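You operate a simulated robot arm through the tools that you are given. There is no shell and no other tool.

The job below is to be done with a simulated robot arm. You get a single attempt, and the scene is never put back.

Task
Wind all the purple cord onto the white spool and sort it by length.
Fine: press the orange ZERO button once first, cord lever to FEED, crank till the tail is in, lever back to OFF; the white spool goes on the spot marked with the length that the counter tells. The other spools stay. Set down upright: white spool. Where these are worked on the way, their far stop is far enough and under half their travel is too little: cord lever.

Only the result counts: the job must be done as asked and must still hold three seconds after the hand-in. Knocking over, shifting, dropping, spilling or breaking anything else fails it.

Robot
A 7-joint arm with a two-finger parallel gripper, fixed in place. Base frame: the origin is at the foot of the arm, x ahead of it, y to its left, z up; the work surface is at about z = 812. Lengths are in mm, angles in rad, forces in N, time in s.
With the tool pointing down near the work surface it reaches from about 100 to 660 mm from the base axis. Its first joint turns from -1.152 to 1.152 rad. Payload 1.57 kg.
The TCP is the grasp point between the finger pads, 30 mm short of the fingertips. In the tool frame z runs along the fingers and y along their closing line. The gripper opens to 80 mm. The fingers are 17 mm wide and 12 mm thick; the gripper's body (40 by 82 mm) begins 80 mm behind the TCP.
Orientation is told as [roll, pitch, yaw] about the base's x, y, z axes, in that order, counted from this pose: with the fingers straight down and closing along the base's y, the tool's x points along the base's -x, its y along +y and its z along -z.

Tools
- The arm moves only by the tool drive_tool. Its argument "commands" is a list of rows, each a list of 7 numbers: the shift along the tool's x, y, z in mm, then the turn, a rotation vector about the tool's x, y, z in rad, then the closure, from 0 (fully open) to 1 (shut). In form: [[x, y, z, wx, wy, wz, fingers], ...]. A call has 1 to 20 rows; each row is the pose to reach, as a shift and turn from the pose commanded when the call began, along the tool's axes at that moment. Each row takes 0.2 s and may step no farther than 50 mm and 0.15 rad from the row before; otherwise, or with a gripper value out of range, the whole call is refused. Where a pose cannot be reached the arm comes as near as it can. A force on the tool above 40 N (or 10 N above the force at the start of the call, whichever is more), or a blocked arm, ends the call early, and 0.2 s more pass. The fingers move at their own pace (about 72 mm/s each) and stop on an object; they squeeze with about 26 N. The grip force told is the motor's: it shows also when the fingers shut on nothing. Time passes only in rows, and 0.2 s behind the last, so rows that repeat a pose let the fingers close. The reply holds the time, the measured pose of the TCP, the force on the tool along the base axes, the opening and the grip force, in the units named above and with some noise, with the torque about the TCP (base axes, N m) and any sound that the robot's microphone picked up.
- Cameras (640 x 400 px; columns grow to the right, rows downward): "scene" is fixed at [68.3, 463.1, 1403.8]; the picture's right is [-0.46, -0.89, 0.00], its down [-0.67, 0.35, -0.66] and it looks along [0.58, -0.30, -0.76] (base axes); focal length 214 px, centre (320, 200). "wrist" rides on the gripper at [72, -7, -122] in the tool frame; the picture's right is [0.09, 1.00, 0.00], its down [-0.84, 0.08, -0.54] and it looks along [-0.54, 0.05, 0.84] (tool axes); focal length 238 px, centre (320, 200). There is no depth. A picture from a camera that has moved, and an enlarged one, comes with that camera's place and axes in the base frame and with its lens.
- camera(camera): a new picture of that camera. It takes no simulated time.
- zoom(camera, box): a new picture of the part [left, top, right, bottom] of that camera's present view, enlarged. It takes no simulated time.
- sign_off(): hands the job in; it is judged then, once.

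Places have to be worked out from the pictures, the camera data and where the tool is seen. Open the gripper and draw the arm clear of the work before you hand the job in, unless the task says otherwise.

The tools are called after "Emit:" as name(argument=value, ...) on one line, values as JSON. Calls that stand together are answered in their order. drive_tool: Moves the arm, as the interface text tells. Its arguments: {"type":"object","properties":{"commands":{"type":"array"}},"required":["commands"]} The other tools are called the same way: camera (camera) takes a picture; zoom (camera, box) takes an enlarged picture of a part of a camera's view; sign_off () hands the job in.

At the start:

```text
time: 0.0
tcp_pos: [458.3, -15.4, 1157.9]
tool_rot: [0.0, 0.001, -0.002]
ft_force: [0.0, -0.3, 1.0]
torque: [-0.02, 0.0, 0.02]
width: 79.8
grip_force: 0.1
```

scene: 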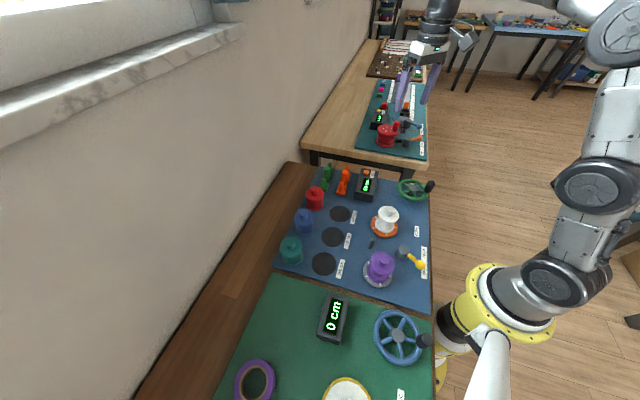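
wrist: 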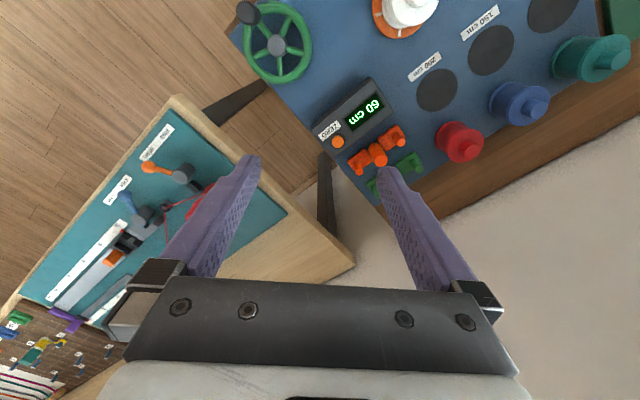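

The station with the white spool, purple cord, green crank, and counter is on the blue mat. I'll zoom in to study the layout.

Emit:
zoom(camera="scene", box=[270, 150, 450, 310])

Emit:
zoom(camera="wrist", box=[220, 0, 640, 220])

Emit:
zoom(camera="scene", box=[350, 170, 440, 230])

Emit:
zoom(camera="scene", box=[350, 225, 440, 295])

```text
2.50 times, centred on (360, 230) of scene
camera zoom: at [68.3, 463.1, 1403.8], right [-0.46, -0.89, 0.0], down [-0.67, 0.35, -0.66], along [0.58, -0.3, -0.76], focal length 536 px, centre (220, 125)
```

zoom: 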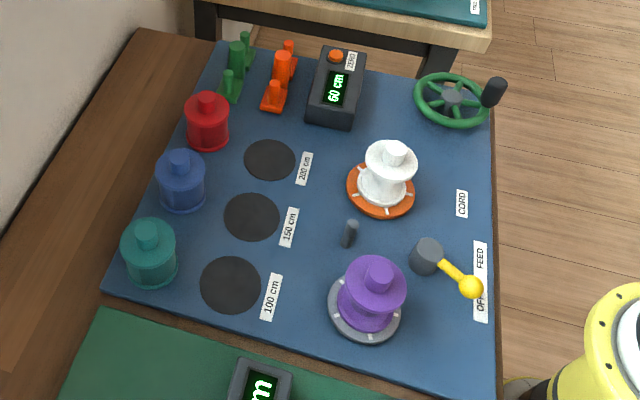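

```text
1.52 times, centred on (430, 110) of wrist
camera zoom: at [387.0, -21.2, 1281.6], right [-0.09, 1.0, 0.0], down [0.84, 0.08, 0.54], along [0.54, 0.05, -0.84], focal length 363 px, centre (152, 337)
```

zoom: 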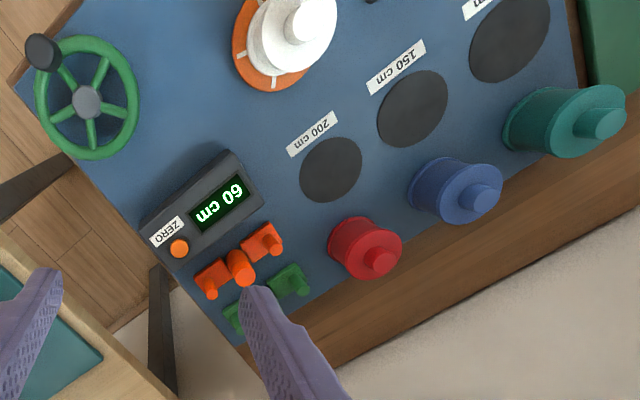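

```text
6.67 times, centred on (395, 200) of scene
camera zoom: at [68.3, 463.1, 1403.8], right [-0.46, -0.89, 0.0], down [-0.67, 0.35, -0.66], along [0.58, -0.3, -0.76], focal length 1430 px, centre (-180, 200)
```

zoom: 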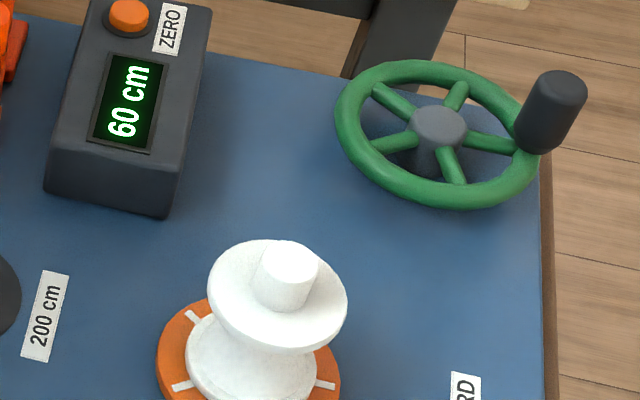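

```text
5.71 times, centred on (395, 260) of scene
camera zoom: at [68.3, 463.1, 1403.8], right [-0.46, -0.89, 0.0], down [-0.67, 0.35, -0.66], along [0.58, -0.3, -0.76], focal length 1226 px, centre (-109, -143)
```

zoom: 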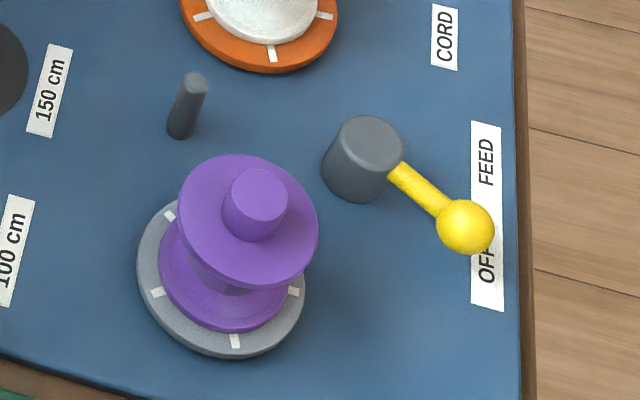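

The work area lies around x 150–450, y −130–200 on the blue mat. I estimate the crank hub near (390,−83), the white spool at (325,97), and the lever ball near (165,105). I'll pull the arm back high up to get a better wrist view.

Emit:
drive_tool(commands=[[40, 10, 5, 0, 0, 0, 0], [80, 20, 10, 0, 0, 0, 0], [120, 30, 15, 0, 0, 0, 0], [160, 40, 20, 0, 0, 0, 0], [200, 50, 25, 0, 0, 0, 0], [240, 60, 30, 0, 0, 0, 0], [270, 68, 35, 0, 0, 0, 0], [270, 68, 35, 0, 0, 0, 0]])

Emit:
camera(camera="wrist")

Emit:
camera(camera="scene")

```text
time: 1.8
tcp_pos: [188.7, 54.1, 1121.9]
tool_rot: [0.0, 0.0, 0.002]
ft_force: [-0.7, 0.1, -0.3]
torque: [0.01, -0.01, -0.02]
width: 79.9
grip_force: 0.0
```

```text
taken
camera wrist: at [117.3, 48.0, 1246.0], right [-0.09, 1.0, 0.0], down [0.84, 0.08, 0.54], along [0.54, 0.05, -0.84], focal length 238 px, centre (320, 200)
```

wrist: 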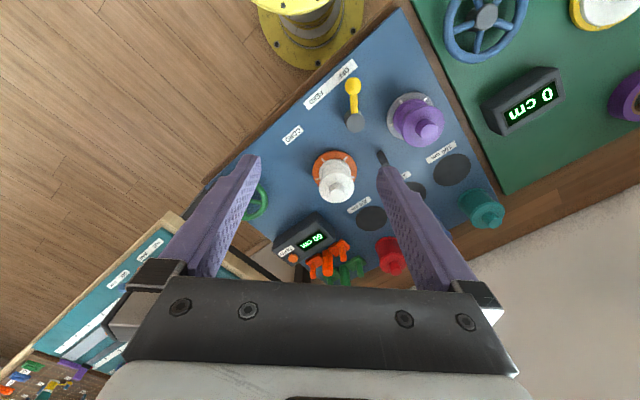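

```text
taken
```

scene: 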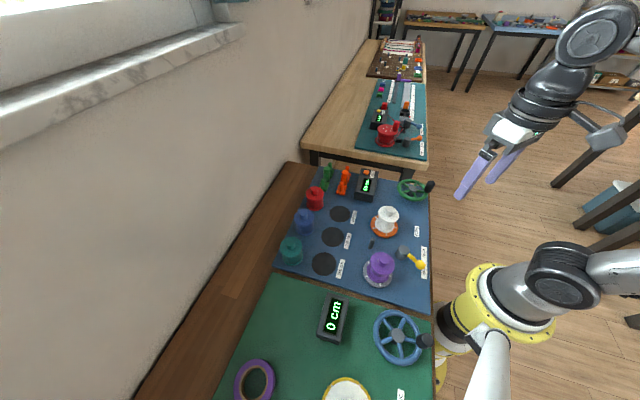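

I'll enlarge this overhead view for measurement.

Emit:
zoom(camera="wrist", box=[240, 40, 480, 190])

Emit:
zoom(camera="wrist", box=[230, 140, 470, 290])

Emit:
zoom(camera="scene", box=[340, 200, 440, 290])

```text
2.67 times, centred on (360, 115) of wrist
camera zoom: at [117.3, 48.0, 1246.0], right [-0.09, 1.0, 0.0], down [0.84, 0.08, 0.54], along [0.54, 0.05, -0.84], focal length 636 px, centre (213, 427)
```

zoom: 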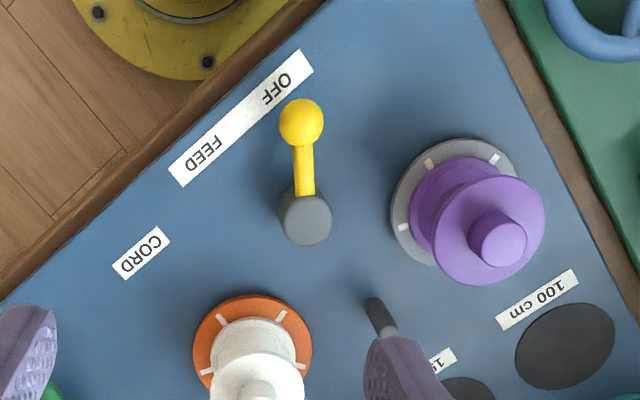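

```text
2.67 times, centred on (350, 215) of wrist
camera zoom: at [117.3, 48.0, 1246.0], right [-0.09, 1.0, 0.0], down [0.84, 0.08, 0.54], along [0.54, 0.05, -0.84], focal length 636 px, centre (240, 160)
```

zoom: 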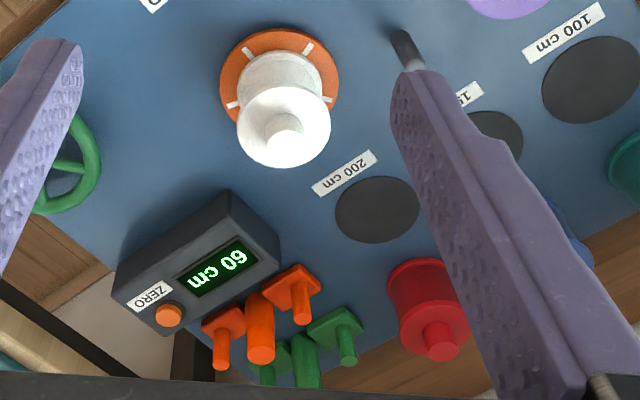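

```text
4.44 times, centred on (390, 245) of scene
camera zoom: at [68.3, 463.1, 1403.8], right [-0.46, -0.89, 0.0], down [-0.67, 0.35, -0.66], along [0.58, -0.3, -0.76], focal length 953 px, centre (9, 0)
```

zoom: 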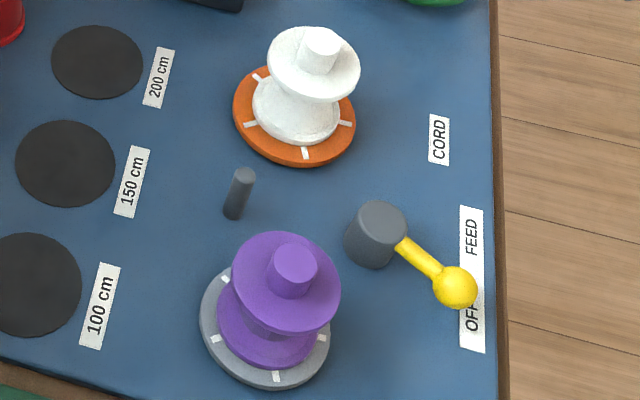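

I estimate the ZERO button at about (529, 24, 858), the lever ball at (164, 103, 843) and its hub at (219, 115). I'll move above the button with the fingers closing, then look.

Emit:
drive_tool(commands=[[-40, -4, 10, 0, 0, 0, 1], [-85, -8, 20, 0, 0, 0, 1], [-130, -12, 30, 0, 0, 0, 1], [-175, -16, 45, 0, 0, 0, 1], [-220, -20, 60, 0, 0, 0, 1], [-260, -24, 80, 0, 0, 0, 1], [-300, -27, 100, 0, 0, 0, 1], [-340, -29.6, 122, 0, 0, 0, 1], [-340, -29.6, 142, 0, 0, 0, 1], [-340, -29.6, 142, 0, 0, 0, 1]])

Emit:
camera(camera="wrist")

Emit:
zoom(camera="scene", box=[330, 140, 450, 215])

```text
time: 4.0
tcp_pos: [528.4, 24.6, 980.0]
tool_rot: [-0.001, 0.001, 0.0]
ft_force: [0.6, 0.1, -0.3]
torque: [-0.01, 0.0, 0.0]
width: 0.2
grip_force: 20.9
```

```text
taken
camera wrist: at [457.1, 18.1, 1104.1], right [-0.09, 1.0, 0.0], down [0.84, 0.08, 0.54], along [0.54, 0.05, -0.84], focal length 238 px, centre (320, 200)
```

wrist: 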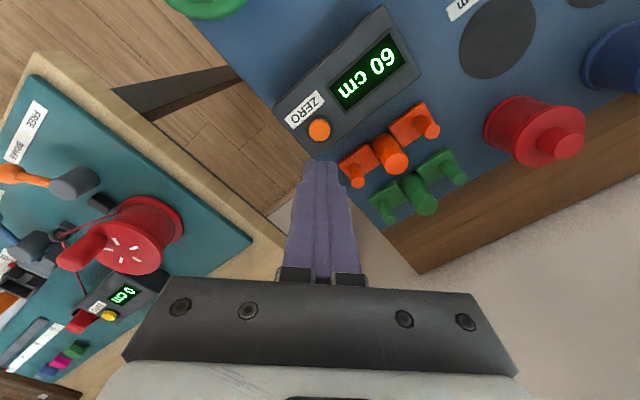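

```text
5.33 times, centred on (390, 178) of scene
camera zoom: at [68.4, 463.1, 1403.8], right [-0.46, -0.89, 0.0], down [-0.67, 0.35, -0.66], along [0.58, -0.3, -0.76], focal length 1144 px, centre (-53, 320)
```

zoom: 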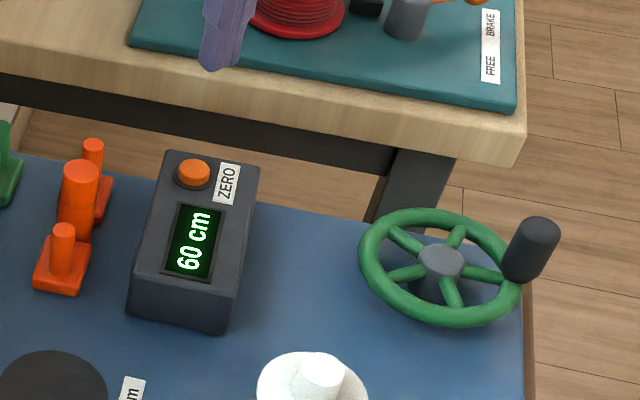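

The button sits at about (529.5, 24, 858), right under the fingertips (tip z = 950). I'll descend, slowly near the end, and retreat.

Emit:
drive_tool(commands=[[0, 0, 40, 0, 0, 0, 1], [0, 0, 78, 0, 0, 0, 1], [0, 0, 84, 0, 0, 0, 1], [0, 0, 88, 0, 0, 0, 1], [0, 0, 90, 0, 0, 0, 1]])

Emit:
zoom(camera="wrist", box=[220, 20, 460, 170])

```text
time: 5.2
tcp_pos: [528.8, 24.0, 891.0]
tool_rot: [0.002, -0.002, 0.001]
ft_force: [-0.6, -0.7, 1.4]
torque: [-0.01, 0.02, 0.01]
width: 0.1
grip_force: 21.0
```

```text
2.67 times, centred on (340, 95) of wrist
camera zoom: at [456.5, 16.8, 1014.2], right [-0.09, 1.0, 0.0], down [0.84, 0.08, 0.54], along [0.54, 0.05, -0.84], focal length 636 px, centre (267, 480)
```

zoom: 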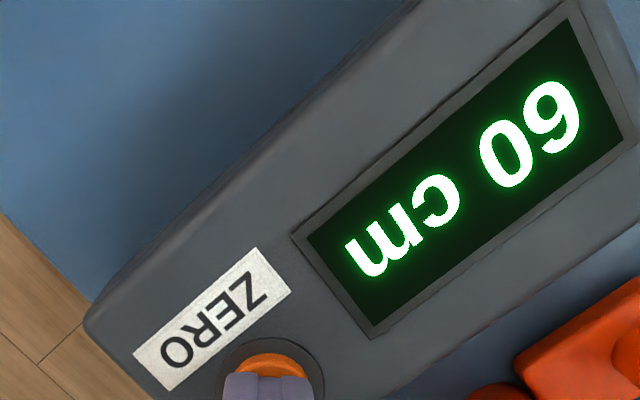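

The tip is at z≈861, nearly touching, with no force yet. I'll push down in small steps.

Emit:
drive_tool(commands=[[0, 0, 1.5, 0, 0, 0, 1], [0, 0, 3, 0, 0, 0, 1], [0, 0, 4.5, 0, 0, 0, 1]])

Emit:
zoom(camera="wrist", box=[220, 20, 460, 170])

```text
time: 6.0
tcp_pos: [529.1, 23.6, 887.8]
tool_rot: [-0.003, -0.002, -0.001]
ft_force: [-3.3, -1.5, 8.6]
torque: [-0.06, 0.12, -0.05]
width: 0.3
grip_force: 21.1
heard: click
```

```text
2.67 times, centred on (340, 95) of wrist
camera zoom: at [457.0, 17.0, 1010.8], right [-0.09, 1.0, 0.0], down [0.84, 0.08, 0.54], along [0.54, 0.05, -0.84], focal length 636 px, centre (267, 480)
```

zoom: 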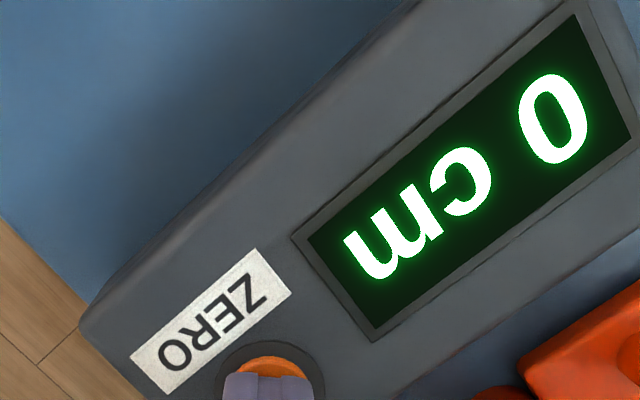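

The click was heard and the counter reads 0 cm. I'll lift straight up and travel high toward the lever, to a spot beside its ball at (158,138).

Emit:
drive_tool(commands=[[0, 0, -20, 0, 0, 0, 1], [0, 0, -60, 0, 0, 0, 1], [0, 0, -105, 0, 0, 0, 1], [40, 10, -112, 0, 0, 0, 1], [85, 24, -112, 0, 0, 0, 1], [130, 38, -112, 0, 0, 0, 1], [175, 52, -112, 0, 0, 0, 1], [220, 66, -112, 0, 0, 0, 1], [265, 80, -112, 0, 0, 0, 1], [310, 94, -112, 0, 0, 0, 1], [345, 105, -112, 0, 0, 0, 1], [371, 114, -112, 0, 0, 0, 1], [371, 114, -112, 0, 0, 0, 1]])

Emit:
camera(camera="wrist")

Emit:
camera(camera="scene")

```text
time: 8.8
tcp_pos: [159.2, 139.0, 1001.0]
tool_rot: [-0.001, 0.0, 0.0]
ft_force: [0.5, 1.2, 0.2]
torque: [0.01, -0.03, 0.01]
width: 0.1
grip_force: 21.4
```

```text
taken
camera wrist: at [88.0, 132.8, 1124.1], right [-0.09, 1.0, 0.0], down [0.84, 0.08, 0.54], along [0.54, 0.05, -0.84], focal length 238 px, centre (320, 200)
```

wrist: 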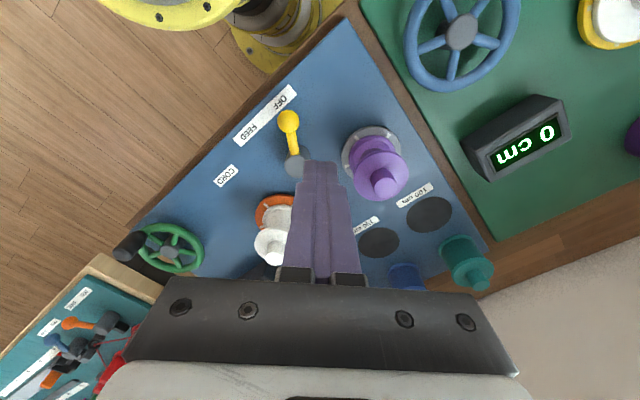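

```text
taken
```

scene: 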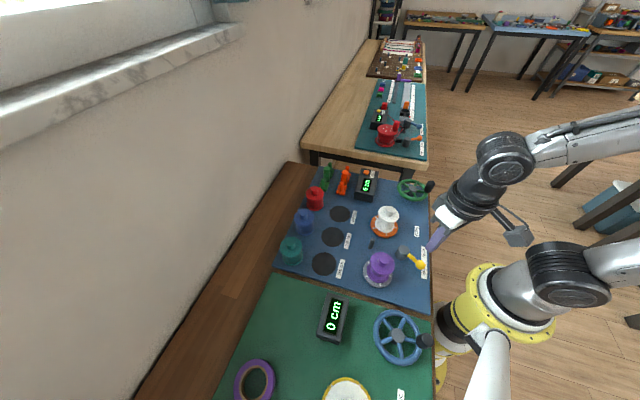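

The ball check gives (163, 103.5, 843), in agreement. I'm now descending beside it on the +y side to tip z≈832.

Emit:
drive_tool(commands=[[0, 0, 45, 0, 0, 0, 1], [0, 0, 90, 0, 0, 0, 1], [0, 0, 125, 0, 0, 0, 1], [0, 0, 139, 0, 0, 0, 1], [0, 0, 139, 0, 0, 0, 1]])

Emit:
camera(camera="wrist")

Emit:
zoom(camera="scene", box=[360, 200, 470, 290])

```text
time: 10.0
tcp_pos: [159.0, 138.2, 860.3]
tool_rot: [0.001, -0.001, 0.001]
ft_force: [0.5, 0.3, 0.3]
torque: [-0.02, -0.01, -0.02]
width: 0.0
grip_force: 21.7
```

```text
taken
camera wrist: at [86.9, 131.4, 982.9], right [-0.09, 1.0, 0.0], down [0.84, 0.08, 0.54], along [0.54, 0.05, -0.84], focal length 238 px, centre (320, 200)
```

wrist: 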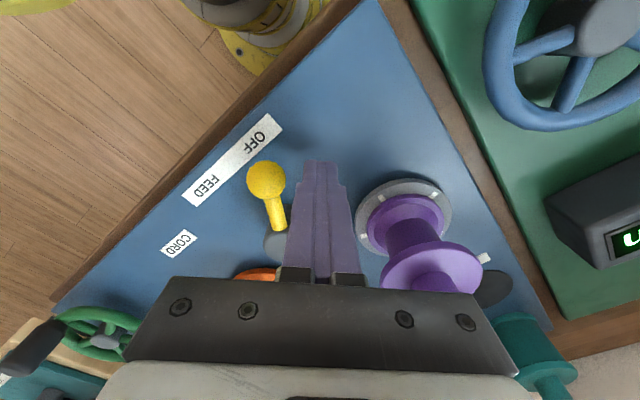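

```text
4.44 times, centred on (415, 245) of scene
camera zoom: at [68.3, 463.1, 1403.8], right [-0.46, -0.89, 0.0], down [-0.67, 0.35, -0.66], along [0.58, -0.3, -0.76], focal length 953 px, centre (-102, 0)
```

zoom: 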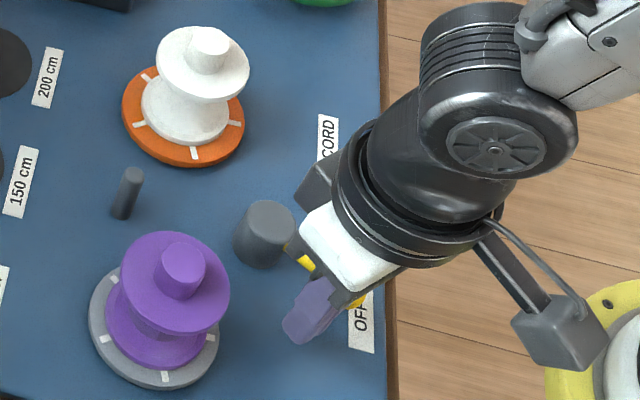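

The post is beside the ball with clearance. Now I'll push the lever along its arc (counter-clockwise) toward FEED.

Emit:
drive_tool(commands=[[0, -11, 0, 0, 0, 0, 1], [0.5, -18, 0, 0, 0, 0, 1], [1.1, -24.8, 0, 0, 0, 0, 1], [0.5, -31.7, 0, 0, 0, 0, 1], [-0.7, -38.5, 0, 0, 0, 0, 1], [-3, -45.2, 0, 0, 0, 0, 1], [-5.6, -51.5, 0, 0, 0, 0, 1], [-9.2, -57.2, 0, 0, 0, 0, 1], [-13.3, -63, 0, 0, 0, 0, 1], [-17.3, -67.2, 0, 0, 0, 0, 1]])

Emit:
camera(camera="wrist")

```text
time: 12.2
tcp_pos: [174.0, 71.1, 860.5]
tool_rot: [-0.001, 0.001, 0.0]
ft_force: [-1.0, -0.4, -0.9]
torque: [0.01, 0.04, -0.02]
width: 0.2
grip_force: 21.1
```

```text
taken
camera wrist: at [102.7, 63.9, 983.5], right [-0.09, 1.0, 0.0], down [0.84, 0.08, 0.54], along [0.54, 0.05, -0.84], focal length 238 px, centre (320, 200)
```

wrist: 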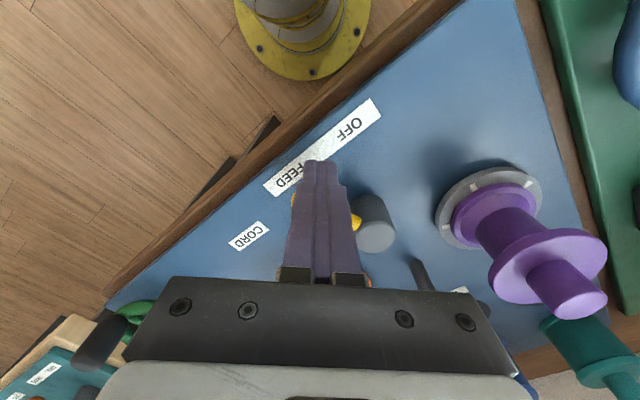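

Little force so far and the lever is moving along. I'll continue pushing to its far stop.

Emit:
drive_tool(commands=[[-5, -4, 0, 0, 0, 0, 1], [-9.5, -7, 0, 0, 0, 0, 1], [-14, -10, 0, 0, 0, 0, 1], [-19, -12, 0, 0, 0, 0, 1], [-24, -14, 0, 0, 0, 0, 1]])

Emit:
camera(camera="wrist")

Emit:
zoom(camera="scene", box=[360, 200, 470, 290])

```text
time: 13.4
tcp_pos: [185.2, 52.9, 857.1]
tool_rot: [-0.011, 0.037, 0.0]
ft_force: [-7.0, 3.8, 2.0]
torque: [0.05, 0.09, 0.1]
width: 0.0
grip_force: 21.7
stopped in row 5: the force on the tool passed its limit at 43 N (the readings are from after the stop); the commanded pose is now the measured one
```

```text
taken
camera wrist: at [118.2, 48.3, 982.7], right [-0.09, 1.0, -0.01], down [0.86, 0.08, 0.51], along [0.51, 0.04, -0.86], focal length 238 px, centre (320, 200)
```

wrist: 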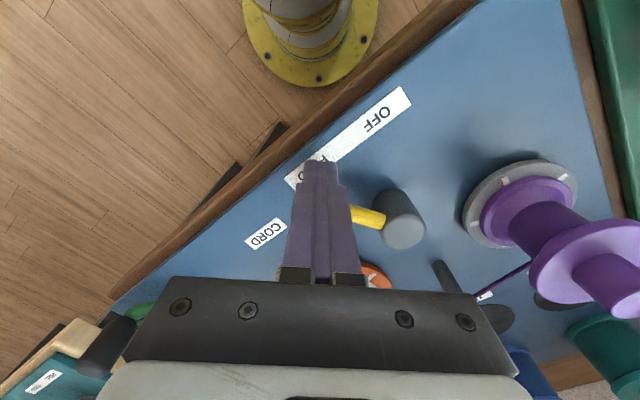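

```text
4.44 times, centred on (415, 245) of scene
camera zoom: at [68.2, 463.2, 1403.8], right [-0.46, -0.89, 0.0], down [-0.67, 0.35, -0.66], along [0.58, -0.3, -0.76], focal length 953 px, centre (-102, 0)
```

zoom: 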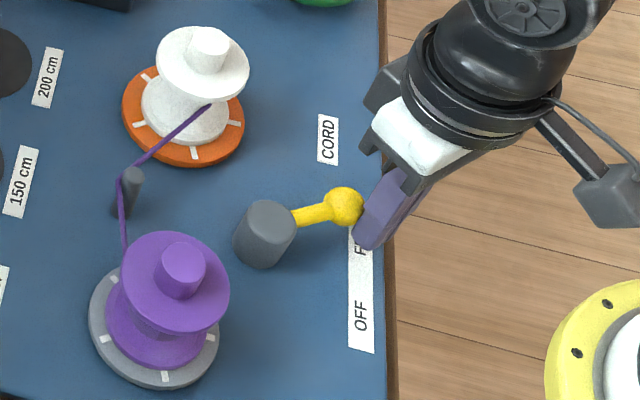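

The lever is at its far stop (FEED), and the cord is now threaded from the purple spool around the post to the white spool. I'll back off, straighten the tool, lift, and open up.

Emit:
drive_tool(commands=[[12, 0, 0, 0, 0, 0, 1], [22, 0, -5, 0, 0, 0, 1], [22, 0, -45, -0.011, -0.037, 0, 1], [22, 0, -90, -0.011, -0.037, 0, 0.5], [22, 0, -135, -0.011, -0.037, 0, 0.4], [22, 0, -135, -0.011, -0.037, 0, 0.4]])

Emit:
camera(camera="wrist")

Emit:
zoom(camera="scene", box=[350, 160, 480, 270])

```text
time: 14.8
tcp_pos: [169.0, 55.0, 993.0]
tool_rot: [0.002, -0.004, -0.001]
ft_force: [0.1, 0.2, 0.4]
torque: [0.01, 0.0, -0.01]
width: 47.9
grip_force: 0.1
```

```text
taken
camera wrist: at [96.9, 49.7, 1116.4], right [-0.09, 1.0, 0.0], down [0.83, 0.08, 0.55], along [0.54, 0.05, -0.84], focal length 238 px, centre (320, 200)
```

wrist: 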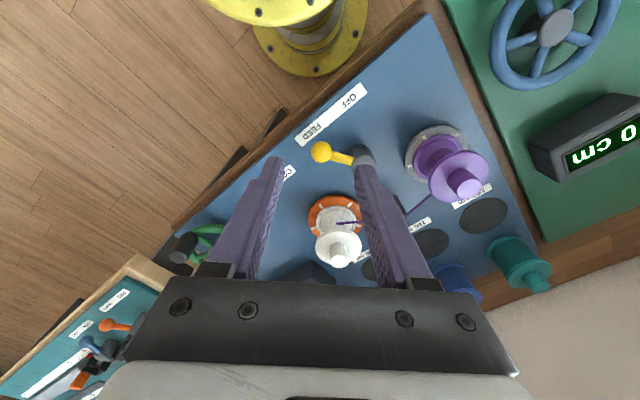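

```text
3.64 times, centred on (415, 215) of scene
camera zoom: at [68.3, 463.1, 1403.8], right [-0.46, -0.89, 0.0], down [-0.67, 0.35, -0.66], along [0.58, -0.3, -0.76], focal length 780 px, centre (-26, 146)
```

zoom: 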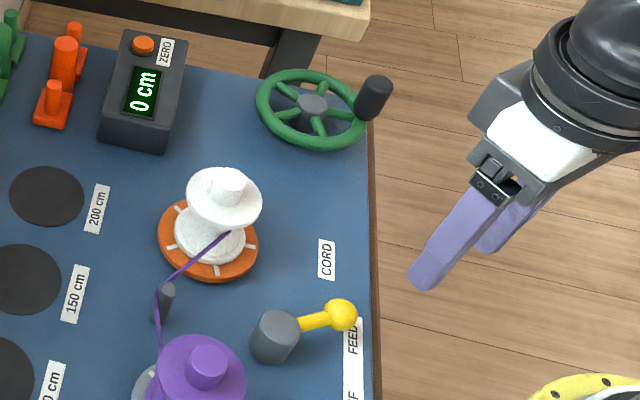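

The lever ball is now at about (206, 62), the FEED end. Next I'll move over the crank knob (estimated (359,−120)) at a high level to measure it.

Emit:
drive_tool(commands=[[-32, -30, 0, 0, 0, 0, 0.4], [-64, -60, 0, 0, 0, 0, 0.4], [-96, -90, 0, 0, 0, 0, 0.4], [-128, -120, 0, 0, 0, 0, 0.4], [-160, -150, 0, 0, 0, 0, 0.4], [-190, -175, 0, 0, 0, 0, 0.4], [-190, -175, 0, 0, 0, 0, 0.4]])

Emit:
camera(camera="wrist")

Emit:
zoom(camera="scene", box=[350, 140, 480, 220])

```text
time: 16.4
tcp_pos: [358.6, -120.7, 994.4]
tool_rot: [0.003, -0.004, 0.004]
ft_force: [-0.3, 0.1, -1.0]
torque: [0.0, 0.02, -0.02]
width: 48.0
grip_force: 0.1
```

```text
taken
camera wrist: at [286.6, -127.3, 1116.9], right [-0.09, 1.0, 0.0], down [0.83, 0.08, 0.55], along [0.54, 0.05, -0.84], focal length 238 px, centre (320, 200)
```

wrist: 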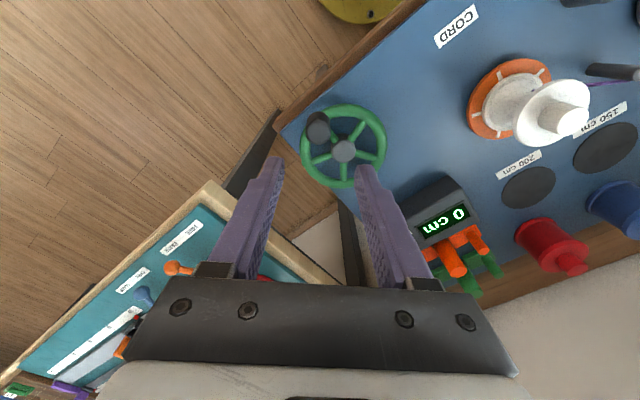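

```text
4.92 times, centred on (415, 180) of scene
camera zoom: at [68.4, 463.1, 1403.8], right [-0.46, -0.89, 0.0], down [-0.67, 0.35, -0.66], along [0.58, -0.3, -0.76], focal length 1056 px, centre (-148, 298)
```

zoom: 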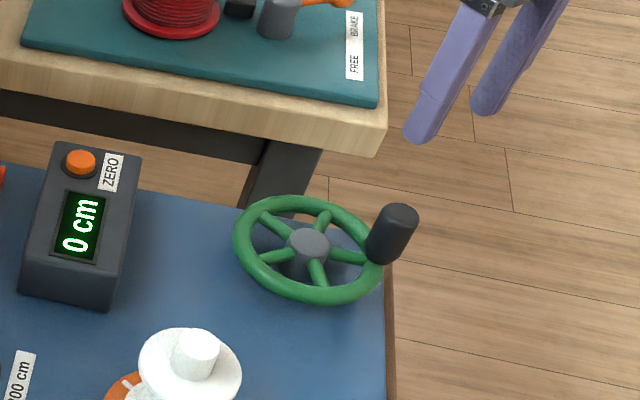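

I'll zoom the wrist view on the wheel.

Emit:
zoom(camera="wrist", box=[264, 80, 424, 180])

```text
4.00 times, centred on (344, 130) of wrist
camera zoom: at [286.6, -127.3, 1116.9], right [-0.09, 1.0, 0.0], down [0.83, 0.08, 0.55], along [0.54, 0.05, -0.84], focal length 953 px, centre (224, 480)
```

zoom: 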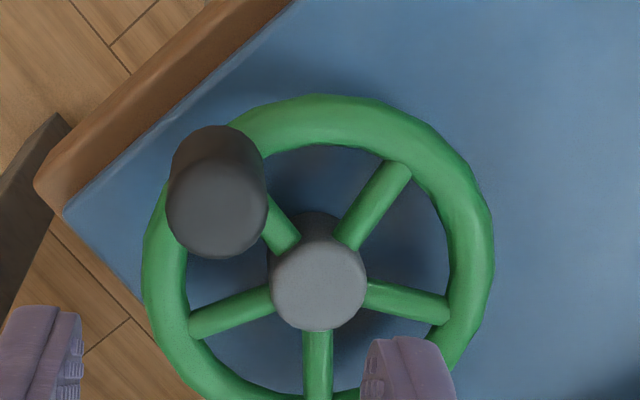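

Refined measurements: wheel hub (397,−88.5, top 835), knob at (361.5,−122.5, top 880) with radius ≈12, crank radius ≈49. I'll descend straddling the knob and grip it.

Emit:
drive_tool(commands=[[-2.5, -2, 40, 0, 0, 0, 0.4], [-2.5, -2, 80, 0, 0, 0, 0.4], [-2.5, -2, 105, 0, 0, 0, 0.4], [-2.5, -2, 117, 0, 0, 0, 0.4], [-2.5, -2, 117, 0, 0, 0, 1], [-2.5, -2, 117, 0, 0, 0, 1], [-2.5, -2, 117, 0, 0, 0, 1]])

Emit:
camera(camera="wrist")

Emit:
zoom(camera="scene", box=[350, 140, 480, 220])

```text
time: 18.0
tcp_pos: [361.3, -121.1, 877.2]
tool_rot: [0.001, -0.004, 0.001]
ft_force: [-5.2, -4.6, 0.0]
torque: [-0.84, 0.2, 0.05]
width: 25.4
grip_force: 36.5
```

```text
taken
camera wrist: at [289.6, -127.1, 1000.3], right [-0.09, 1.0, 0.0], down [0.83, 0.08, 0.54], along [0.54, 0.05, -0.84], focal length 238 px, centre (320, 200)
```

wrist: 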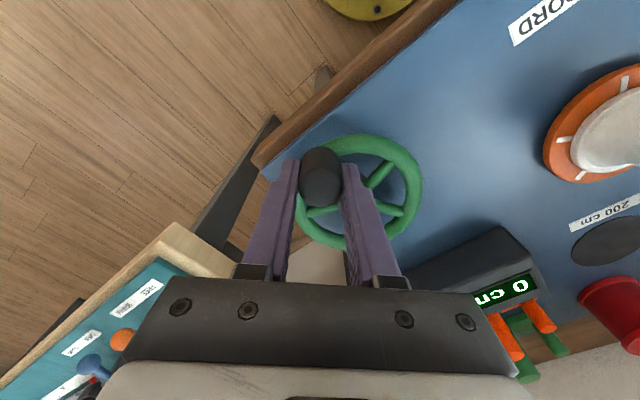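

```text
4.92 times, centred on (415, 180) of scene
camera zoom: at [68.2, 463.0, 1403.8], right [-0.46, -0.89, 0.0], down [-0.67, 0.35, -0.66], along [0.58, -0.3, -0.76], focal length 1056 px, centre (-148, 298)
```

zoom: 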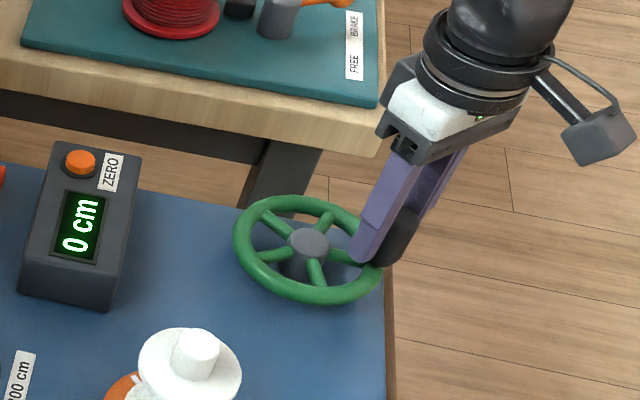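

The grip on the knob is good (width 25.4). I'll try a ~60° counter-clockwise turn and watch the counter.

Emit:
drive_tool(commands=[[-9.7, -8.2, 0, 0, 0, 0, 1], [-21.1, -13.5, 0, 0, 0, 0, 1], [-33.6, -15.8, 0, 0, 0, 0, 1], [-46.2, -14.7, 0, 0, 0, 0, 1]])

Emit:
camera(camera="wrist")

Emit:
zoom(camera="scene", box=[350, 160, 480, 240])

```text
time: 19.0
tcp_pos: [410.0, -134.5, 877.9]
tool_rot: [0.005, -0.009, 0.001]
ft_force: [-4.3, 17.7, 14.2]
torque: [-0.67, -0.7, -0.09]
width: 25.3
grip_force: 36.5
```

```text
taken
camera wrist: at [337.7, -141.4, 999.9], right [-0.09, 1.0, 0.0], down [0.83, 0.08, 0.55], along [0.55, 0.05, -0.84], focal length 238 px, centre (320, 200)
```

wrist: 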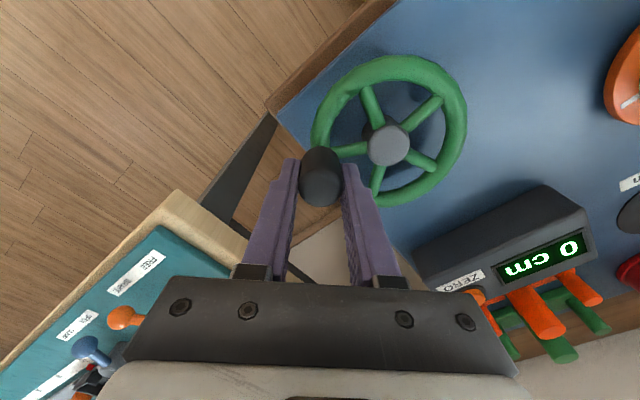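

```text
4.92 times, centred on (415, 200) of scene
camera zoom: at [68.0, 463.7, 1403.6], right [-0.46, -0.89, 0.0], down [-0.67, 0.35, -0.66], along [0.58, -0.3, -0.76], focal length 1056 px, centre (-148, 200)
```

zoom: 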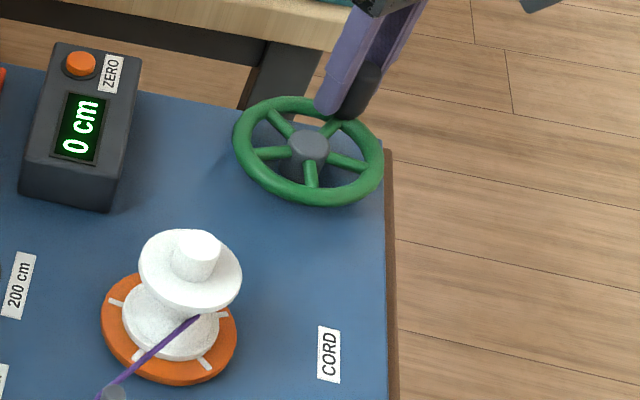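

The wheel and the orange turntable turned together; the counter still reads 0. I'll continue another ~75° with a slightly corrected center and check.

Emit:
drive_tool(commands=[[-11.5, 5.5, 0, 0, 0, 0, 1], [-21.9, 13, 0, 0, 0, 0, 1], [-30.1, 22.8, 0, 0, 0, 0, 1], [-35.4, 34.5, 0, 0, 0, 0, 1], [-37.5, 47.1, 0, 0, 0, 0, 1]])

Emit:
camera(camera="wrist")

Emit:
zoom(camera="scene", box=[350, 160, 480, 240])

```text
time: 20.2
tcp_pos: [445.7, -89.8, 875.0]
tool_rot: [0.002, 0.0, -0.001]
ft_force: [-14.5, 0.3, 18.7]
torque: [-0.69, 0.42, 0.0]
width: 25.4
grip_force: 37.1
```

```text
taken
camera wrist: at [373.9, -96.5, 999.8], right [-0.09, 1.0, 0.0], down [0.84, 0.08, 0.54], along [0.54, 0.05, -0.84], focal length 238 px, centre (320, 200)
```

wrist: 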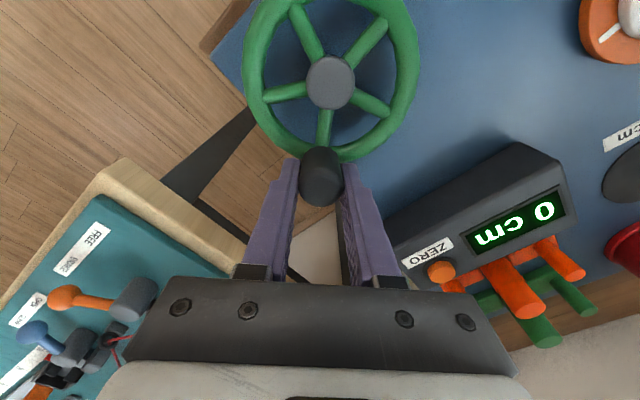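

```text
4.92 times, centred on (415, 200) of scene
camera zoom: at [67.8, 463.2, 1403.8], right [-0.46, -0.89, 0.0], down [-0.67, 0.35, -0.66], along [0.58, -0.3, -0.76], focal length 1056 px, centre (-148, 200)
```

zoom: 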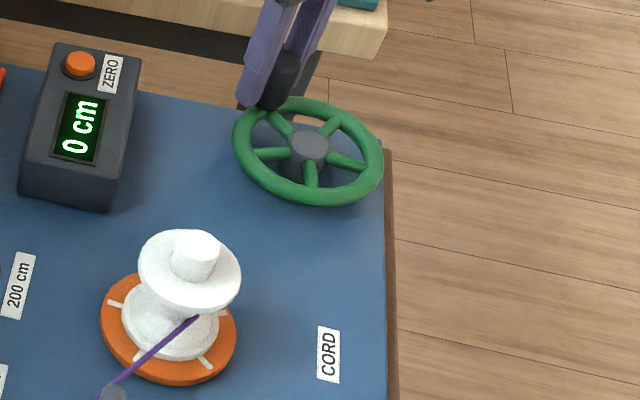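

Fitting the three measured positions gives center (396.8,−87.3) and r=49; the counter probably has coarse resolution. I'll continue with a half turn (18° rows), a small inward correction and 2 mm raise.

Emit:
drive_tool(commands=[[3.1, 15.2, -2, 0, 0, 0, 1], [9.3, 29.2, -2, 0, 0, 0, 1], [19.6, 40.6, -2, 0, 0, 0, 1], [32.9, 48.3, -2, 0, 0, 0, 1], [47.9, 51.5, -2, 0, 0, 0, 1], [63.1, 49.9, -2, 0, 0, 0, 1], [77.1, 43.7, -2, 0, 0, 0, 1], [88.5, 33.4, -2, 0, 0, 0, 1], [96.2, 20.1, -2, 0, 0, 0, 1], [99.4, 5.1, -2, 0, 0, 0, 1]])

Emit:
camera(camera="wrist")

Emit:
zoom(camera="scene", box=[340, 160, 480, 250])

```text
time: 22.4
tcp_pos: [347.0, -83.2, 879.6]
tool_rot: [0.004, -0.004, -0.001]
ft_force: [1.3, 0.7, -2.4]
torque: [-0.5, -1.11, 0.01]
width: 24.8
grip_force: 36.2
```

```text
taken
camera wrist: at [275.2, -89.8, 1002.1], right [-0.09, 1.0, 0.0], down [0.83, 0.08, 0.55], along [0.54, 0.05, -0.84], focal length 238 px, centre (320, 200)
```

wrist: 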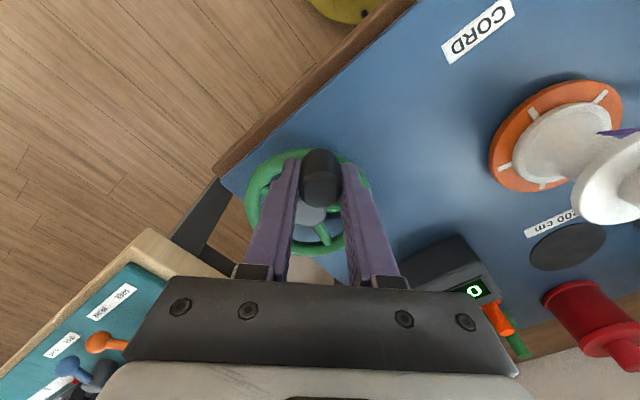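

```text
4.44 times, centred on (410, 205) of scene
camera zoom: at [68.3, 463.2, 1403.8], right [-0.46, -0.89, 0.0], down [-0.67, 0.35, -0.66], along [0.58, -0.3, -0.76], focal length 953 px, centre (-80, 178)
```

zoom: 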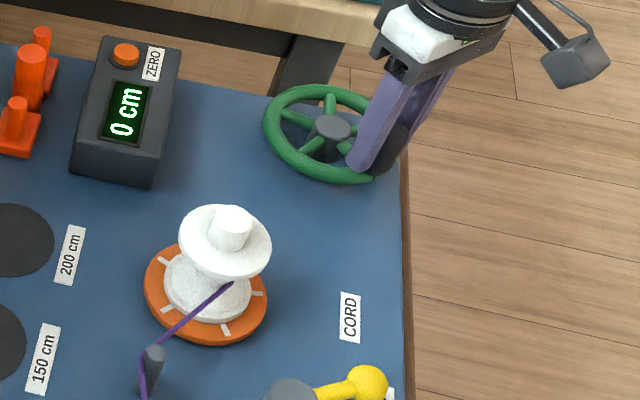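

Force is low now, but the counter stays at 0. I'll look closely at the drum.

Emit:
zoom(camera="scene", box=[360, 195, 410, 245])

Emit:
zoom(camera="scene", box=[350, 235, 410, 295])

Emit:
zoom(camera="wrist", box=[480, 60, 640, 240])

```text
8.00 times, centred on (385, 220) of scene
camera zoom: at [68.3, 463.2, 1403.8], right [-0.46, -0.89, 0.0], down [-0.67, 0.35, -0.66], along [0.58, -0.3, -0.76], focal length 1716 px, centre (-200, 40)
```

zoom: 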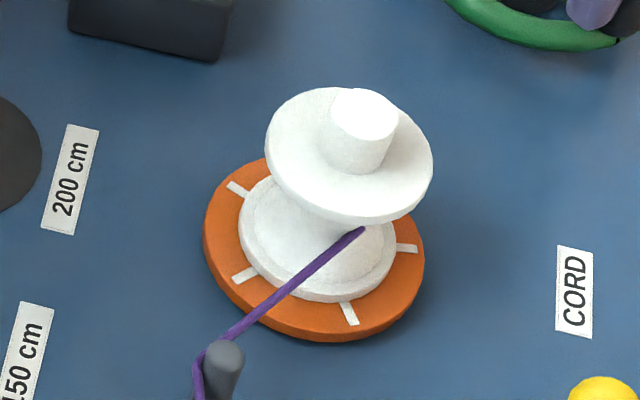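

```text
6.67 times, centred on (380, 265) of scene
camera zoom: at [68.3, 463.2, 1403.8], right [-0.46, -0.89, 0.0], down [-0.67, 0.35, -0.66], along [0.58, -0.3, -0.76], focal length 1430 px, centre (-80, -233)
```

zoom: 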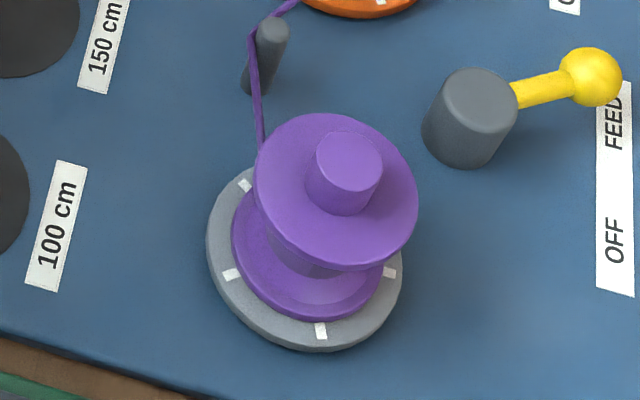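

```text
2.22 times, centred on (560, 150) of wrist
camera zoom: at [275.2, -89.8, 1002.1], right [-0.09, 1.0, 0.0], down [0.83, 0.08, 0.55], along [0.54, 0.05, -0.84], focal length 530 px, centre (-213, 311)
```

zoom: 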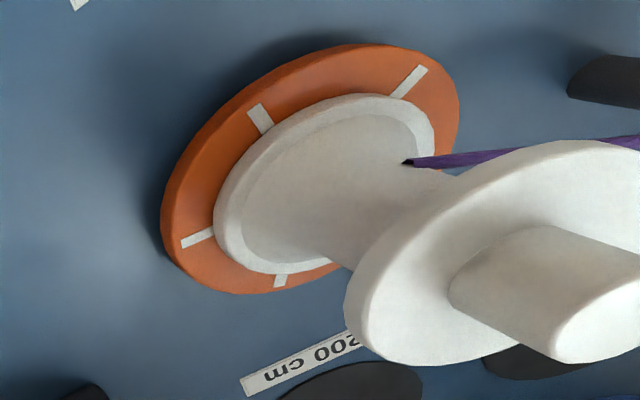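

No cord has wound with counter-clockwise cranking. I'll test clockwise by a small amount (36°) and compare the turntable marks in the same zoom.

Emit:
drive_tool(commands=[[-3.6, 14.9, 0, 0, 0, 0, 1], [-11.7, 27.9, 0, 0, 0, 0, 1]])

Emit:
zoom(camera="scene", box=[360, 195, 410, 245])

Emit:
zoom(camera="scene", box=[350, 160, 450, 220])

```text
time: 23.0
tcp_pos: [359.0, -55.7, 878.8]
tool_rot: [-0.001, -0.005, 0.0]
ft_force: [10.3, -14.6, -5.5]
torque: [-0.18, 0.95, 0.02]
width: 24.5
grip_force: 36.0
```

```text
8.00 times, centred on (385, 220) of scene
camera zoom: at [68.7, 462.7, 1403.9], right [-0.46, -0.89, 0.0], down [-0.67, 0.35, -0.65], along [0.58, -0.3, -0.76], focal length 1716 px, centre (-200, 40)
```

zoom: 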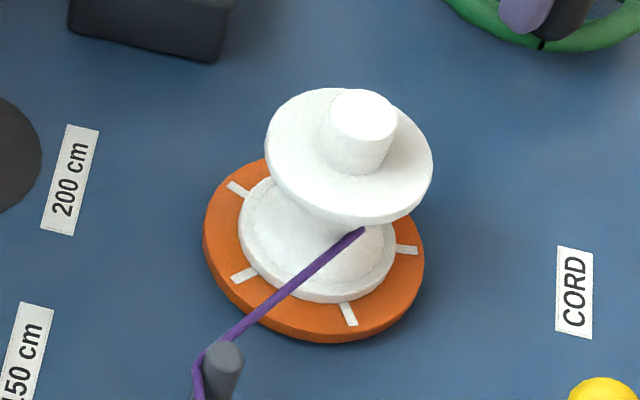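

```text
6.40 times, centred on (400, 190) of scene
camera zoom: at [68.7, 462.7, 1403.9], right [-0.46, -0.89, 0.0], down [-0.67, 0.35, -0.65], along [0.58, -0.3, -0.76], focal length 1373 px, centre (-192, 264)
```

zoom: 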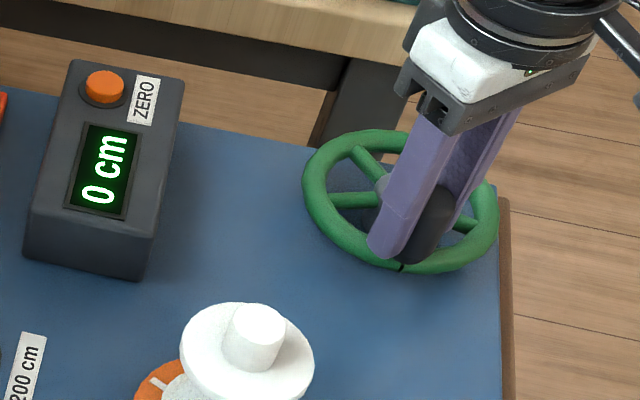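

The turntable did not move on this clockwise piece. I'll check the wheel itself with the wrist camera.

Emit:
camera(camera="wrist")

Emit:
zoom(camera="scene", box=[390, 165, 440, 215])

Emit:
zoom(camera="wrist", box=[220, 120, 420, 280])

```text
taken
camera wrist: at [287.0, -62.4, 1001.9], right [-0.09, 1.0, 0.0], down [0.83, 0.08, 0.55], along [0.55, 0.05, -0.84], focal length 238 px, centre (320, 200)
```

wrist: 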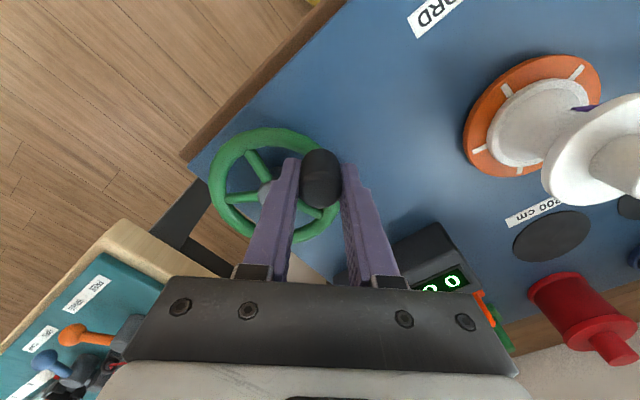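

```text
8.00 times, centred on (415, 190) of scene
camera zoom: at [68.7, 462.7, 1403.9], right [-0.46, -0.89, 0.0], down [-0.67, 0.35, -0.65], along [0.58, -0.3, -0.76], focal length 1716 px, centre (-440, 280)
```

zoom: 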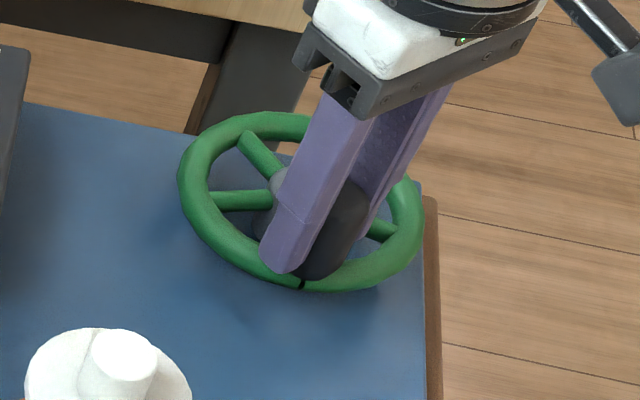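

```text
2.50 times, centred on (320, 200) of wrist
camera zoom: at [287.0, -62.4, 1001.9], right [-0.09, 1.0, 0.0], down [0.83, 0.08, 0.55], along [0.55, 0.05, -0.84], focal length 596 px, centre (320, 200)
```

zoom: 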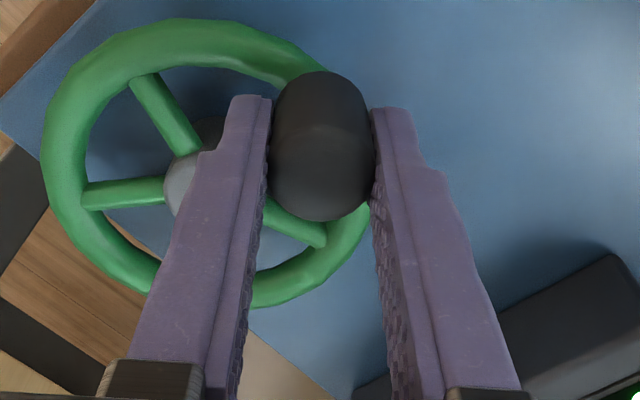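

The wheel follows the knob. There may be backlash, so I'll continue clockwise another ~125° and check the table and counter.

Emit:
drive_tool(commands=[[-12.8, 9.1, 0, 0, 0, 0, 1], [-26.9, 15.1, 0, 0, 0, 0, 1], [-42.1, 16.5, 0, 0, 0, 0, 1], [-57.1, 13.1, 0, 0, 0, 0, 1], [-70.2, 5.2, 0, 0, 0, 0, 1], [-80.3, -6.4, 0, 0, 0, 0, 1], [-86.3, -20.5, 0, 0, 0, 0, 1]])

Emit:
zoom(camera="scene", box=[360, 195, 410, 245])

Emit:
zoom(camera="scene", box=[350, 160, 450, 220])

```text
time: 24.6
tcp_pos: [443.5, -76.2, 878.3]
tool_rot: [0.004, 0.0, -0.002]
ft_force: [-21.0, -2.4, 12.1]
torque: [-0.74, -0.15, 0.0]
width: 24.6
grip_force: 36.3
```

```text
8.00 times, centred on (385, 220) of scene
camera zoom: at [67.6, 463.2, 1403.8], right [-0.46, -0.89, 0.0], down [-0.67, 0.35, -0.66], along [0.58, -0.3, -0.76], focal length 1716 px, centre (-200, 40)
```

zoom: 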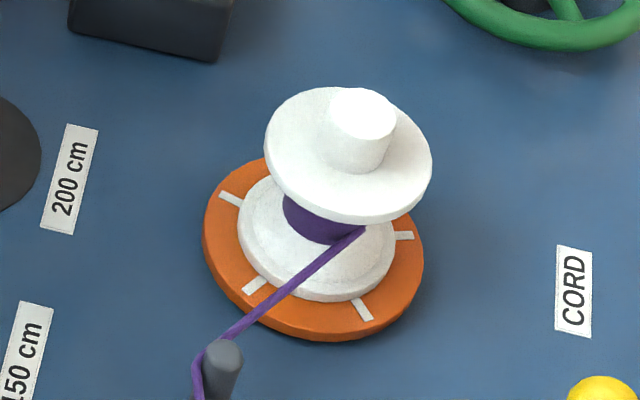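

```text
6.40 times, centred on (400, 190) of scene
camera zoom: at [67.6, 463.2, 1403.8], right [-0.46, -0.89, 0.0], down [-0.67, 0.35, -0.66], along [0.58, -0.3, -0.76], focal length 1373 px, centre (-192, 264)
```

zoom: 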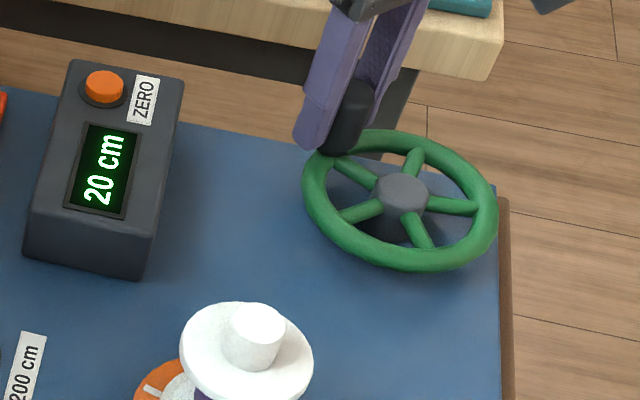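

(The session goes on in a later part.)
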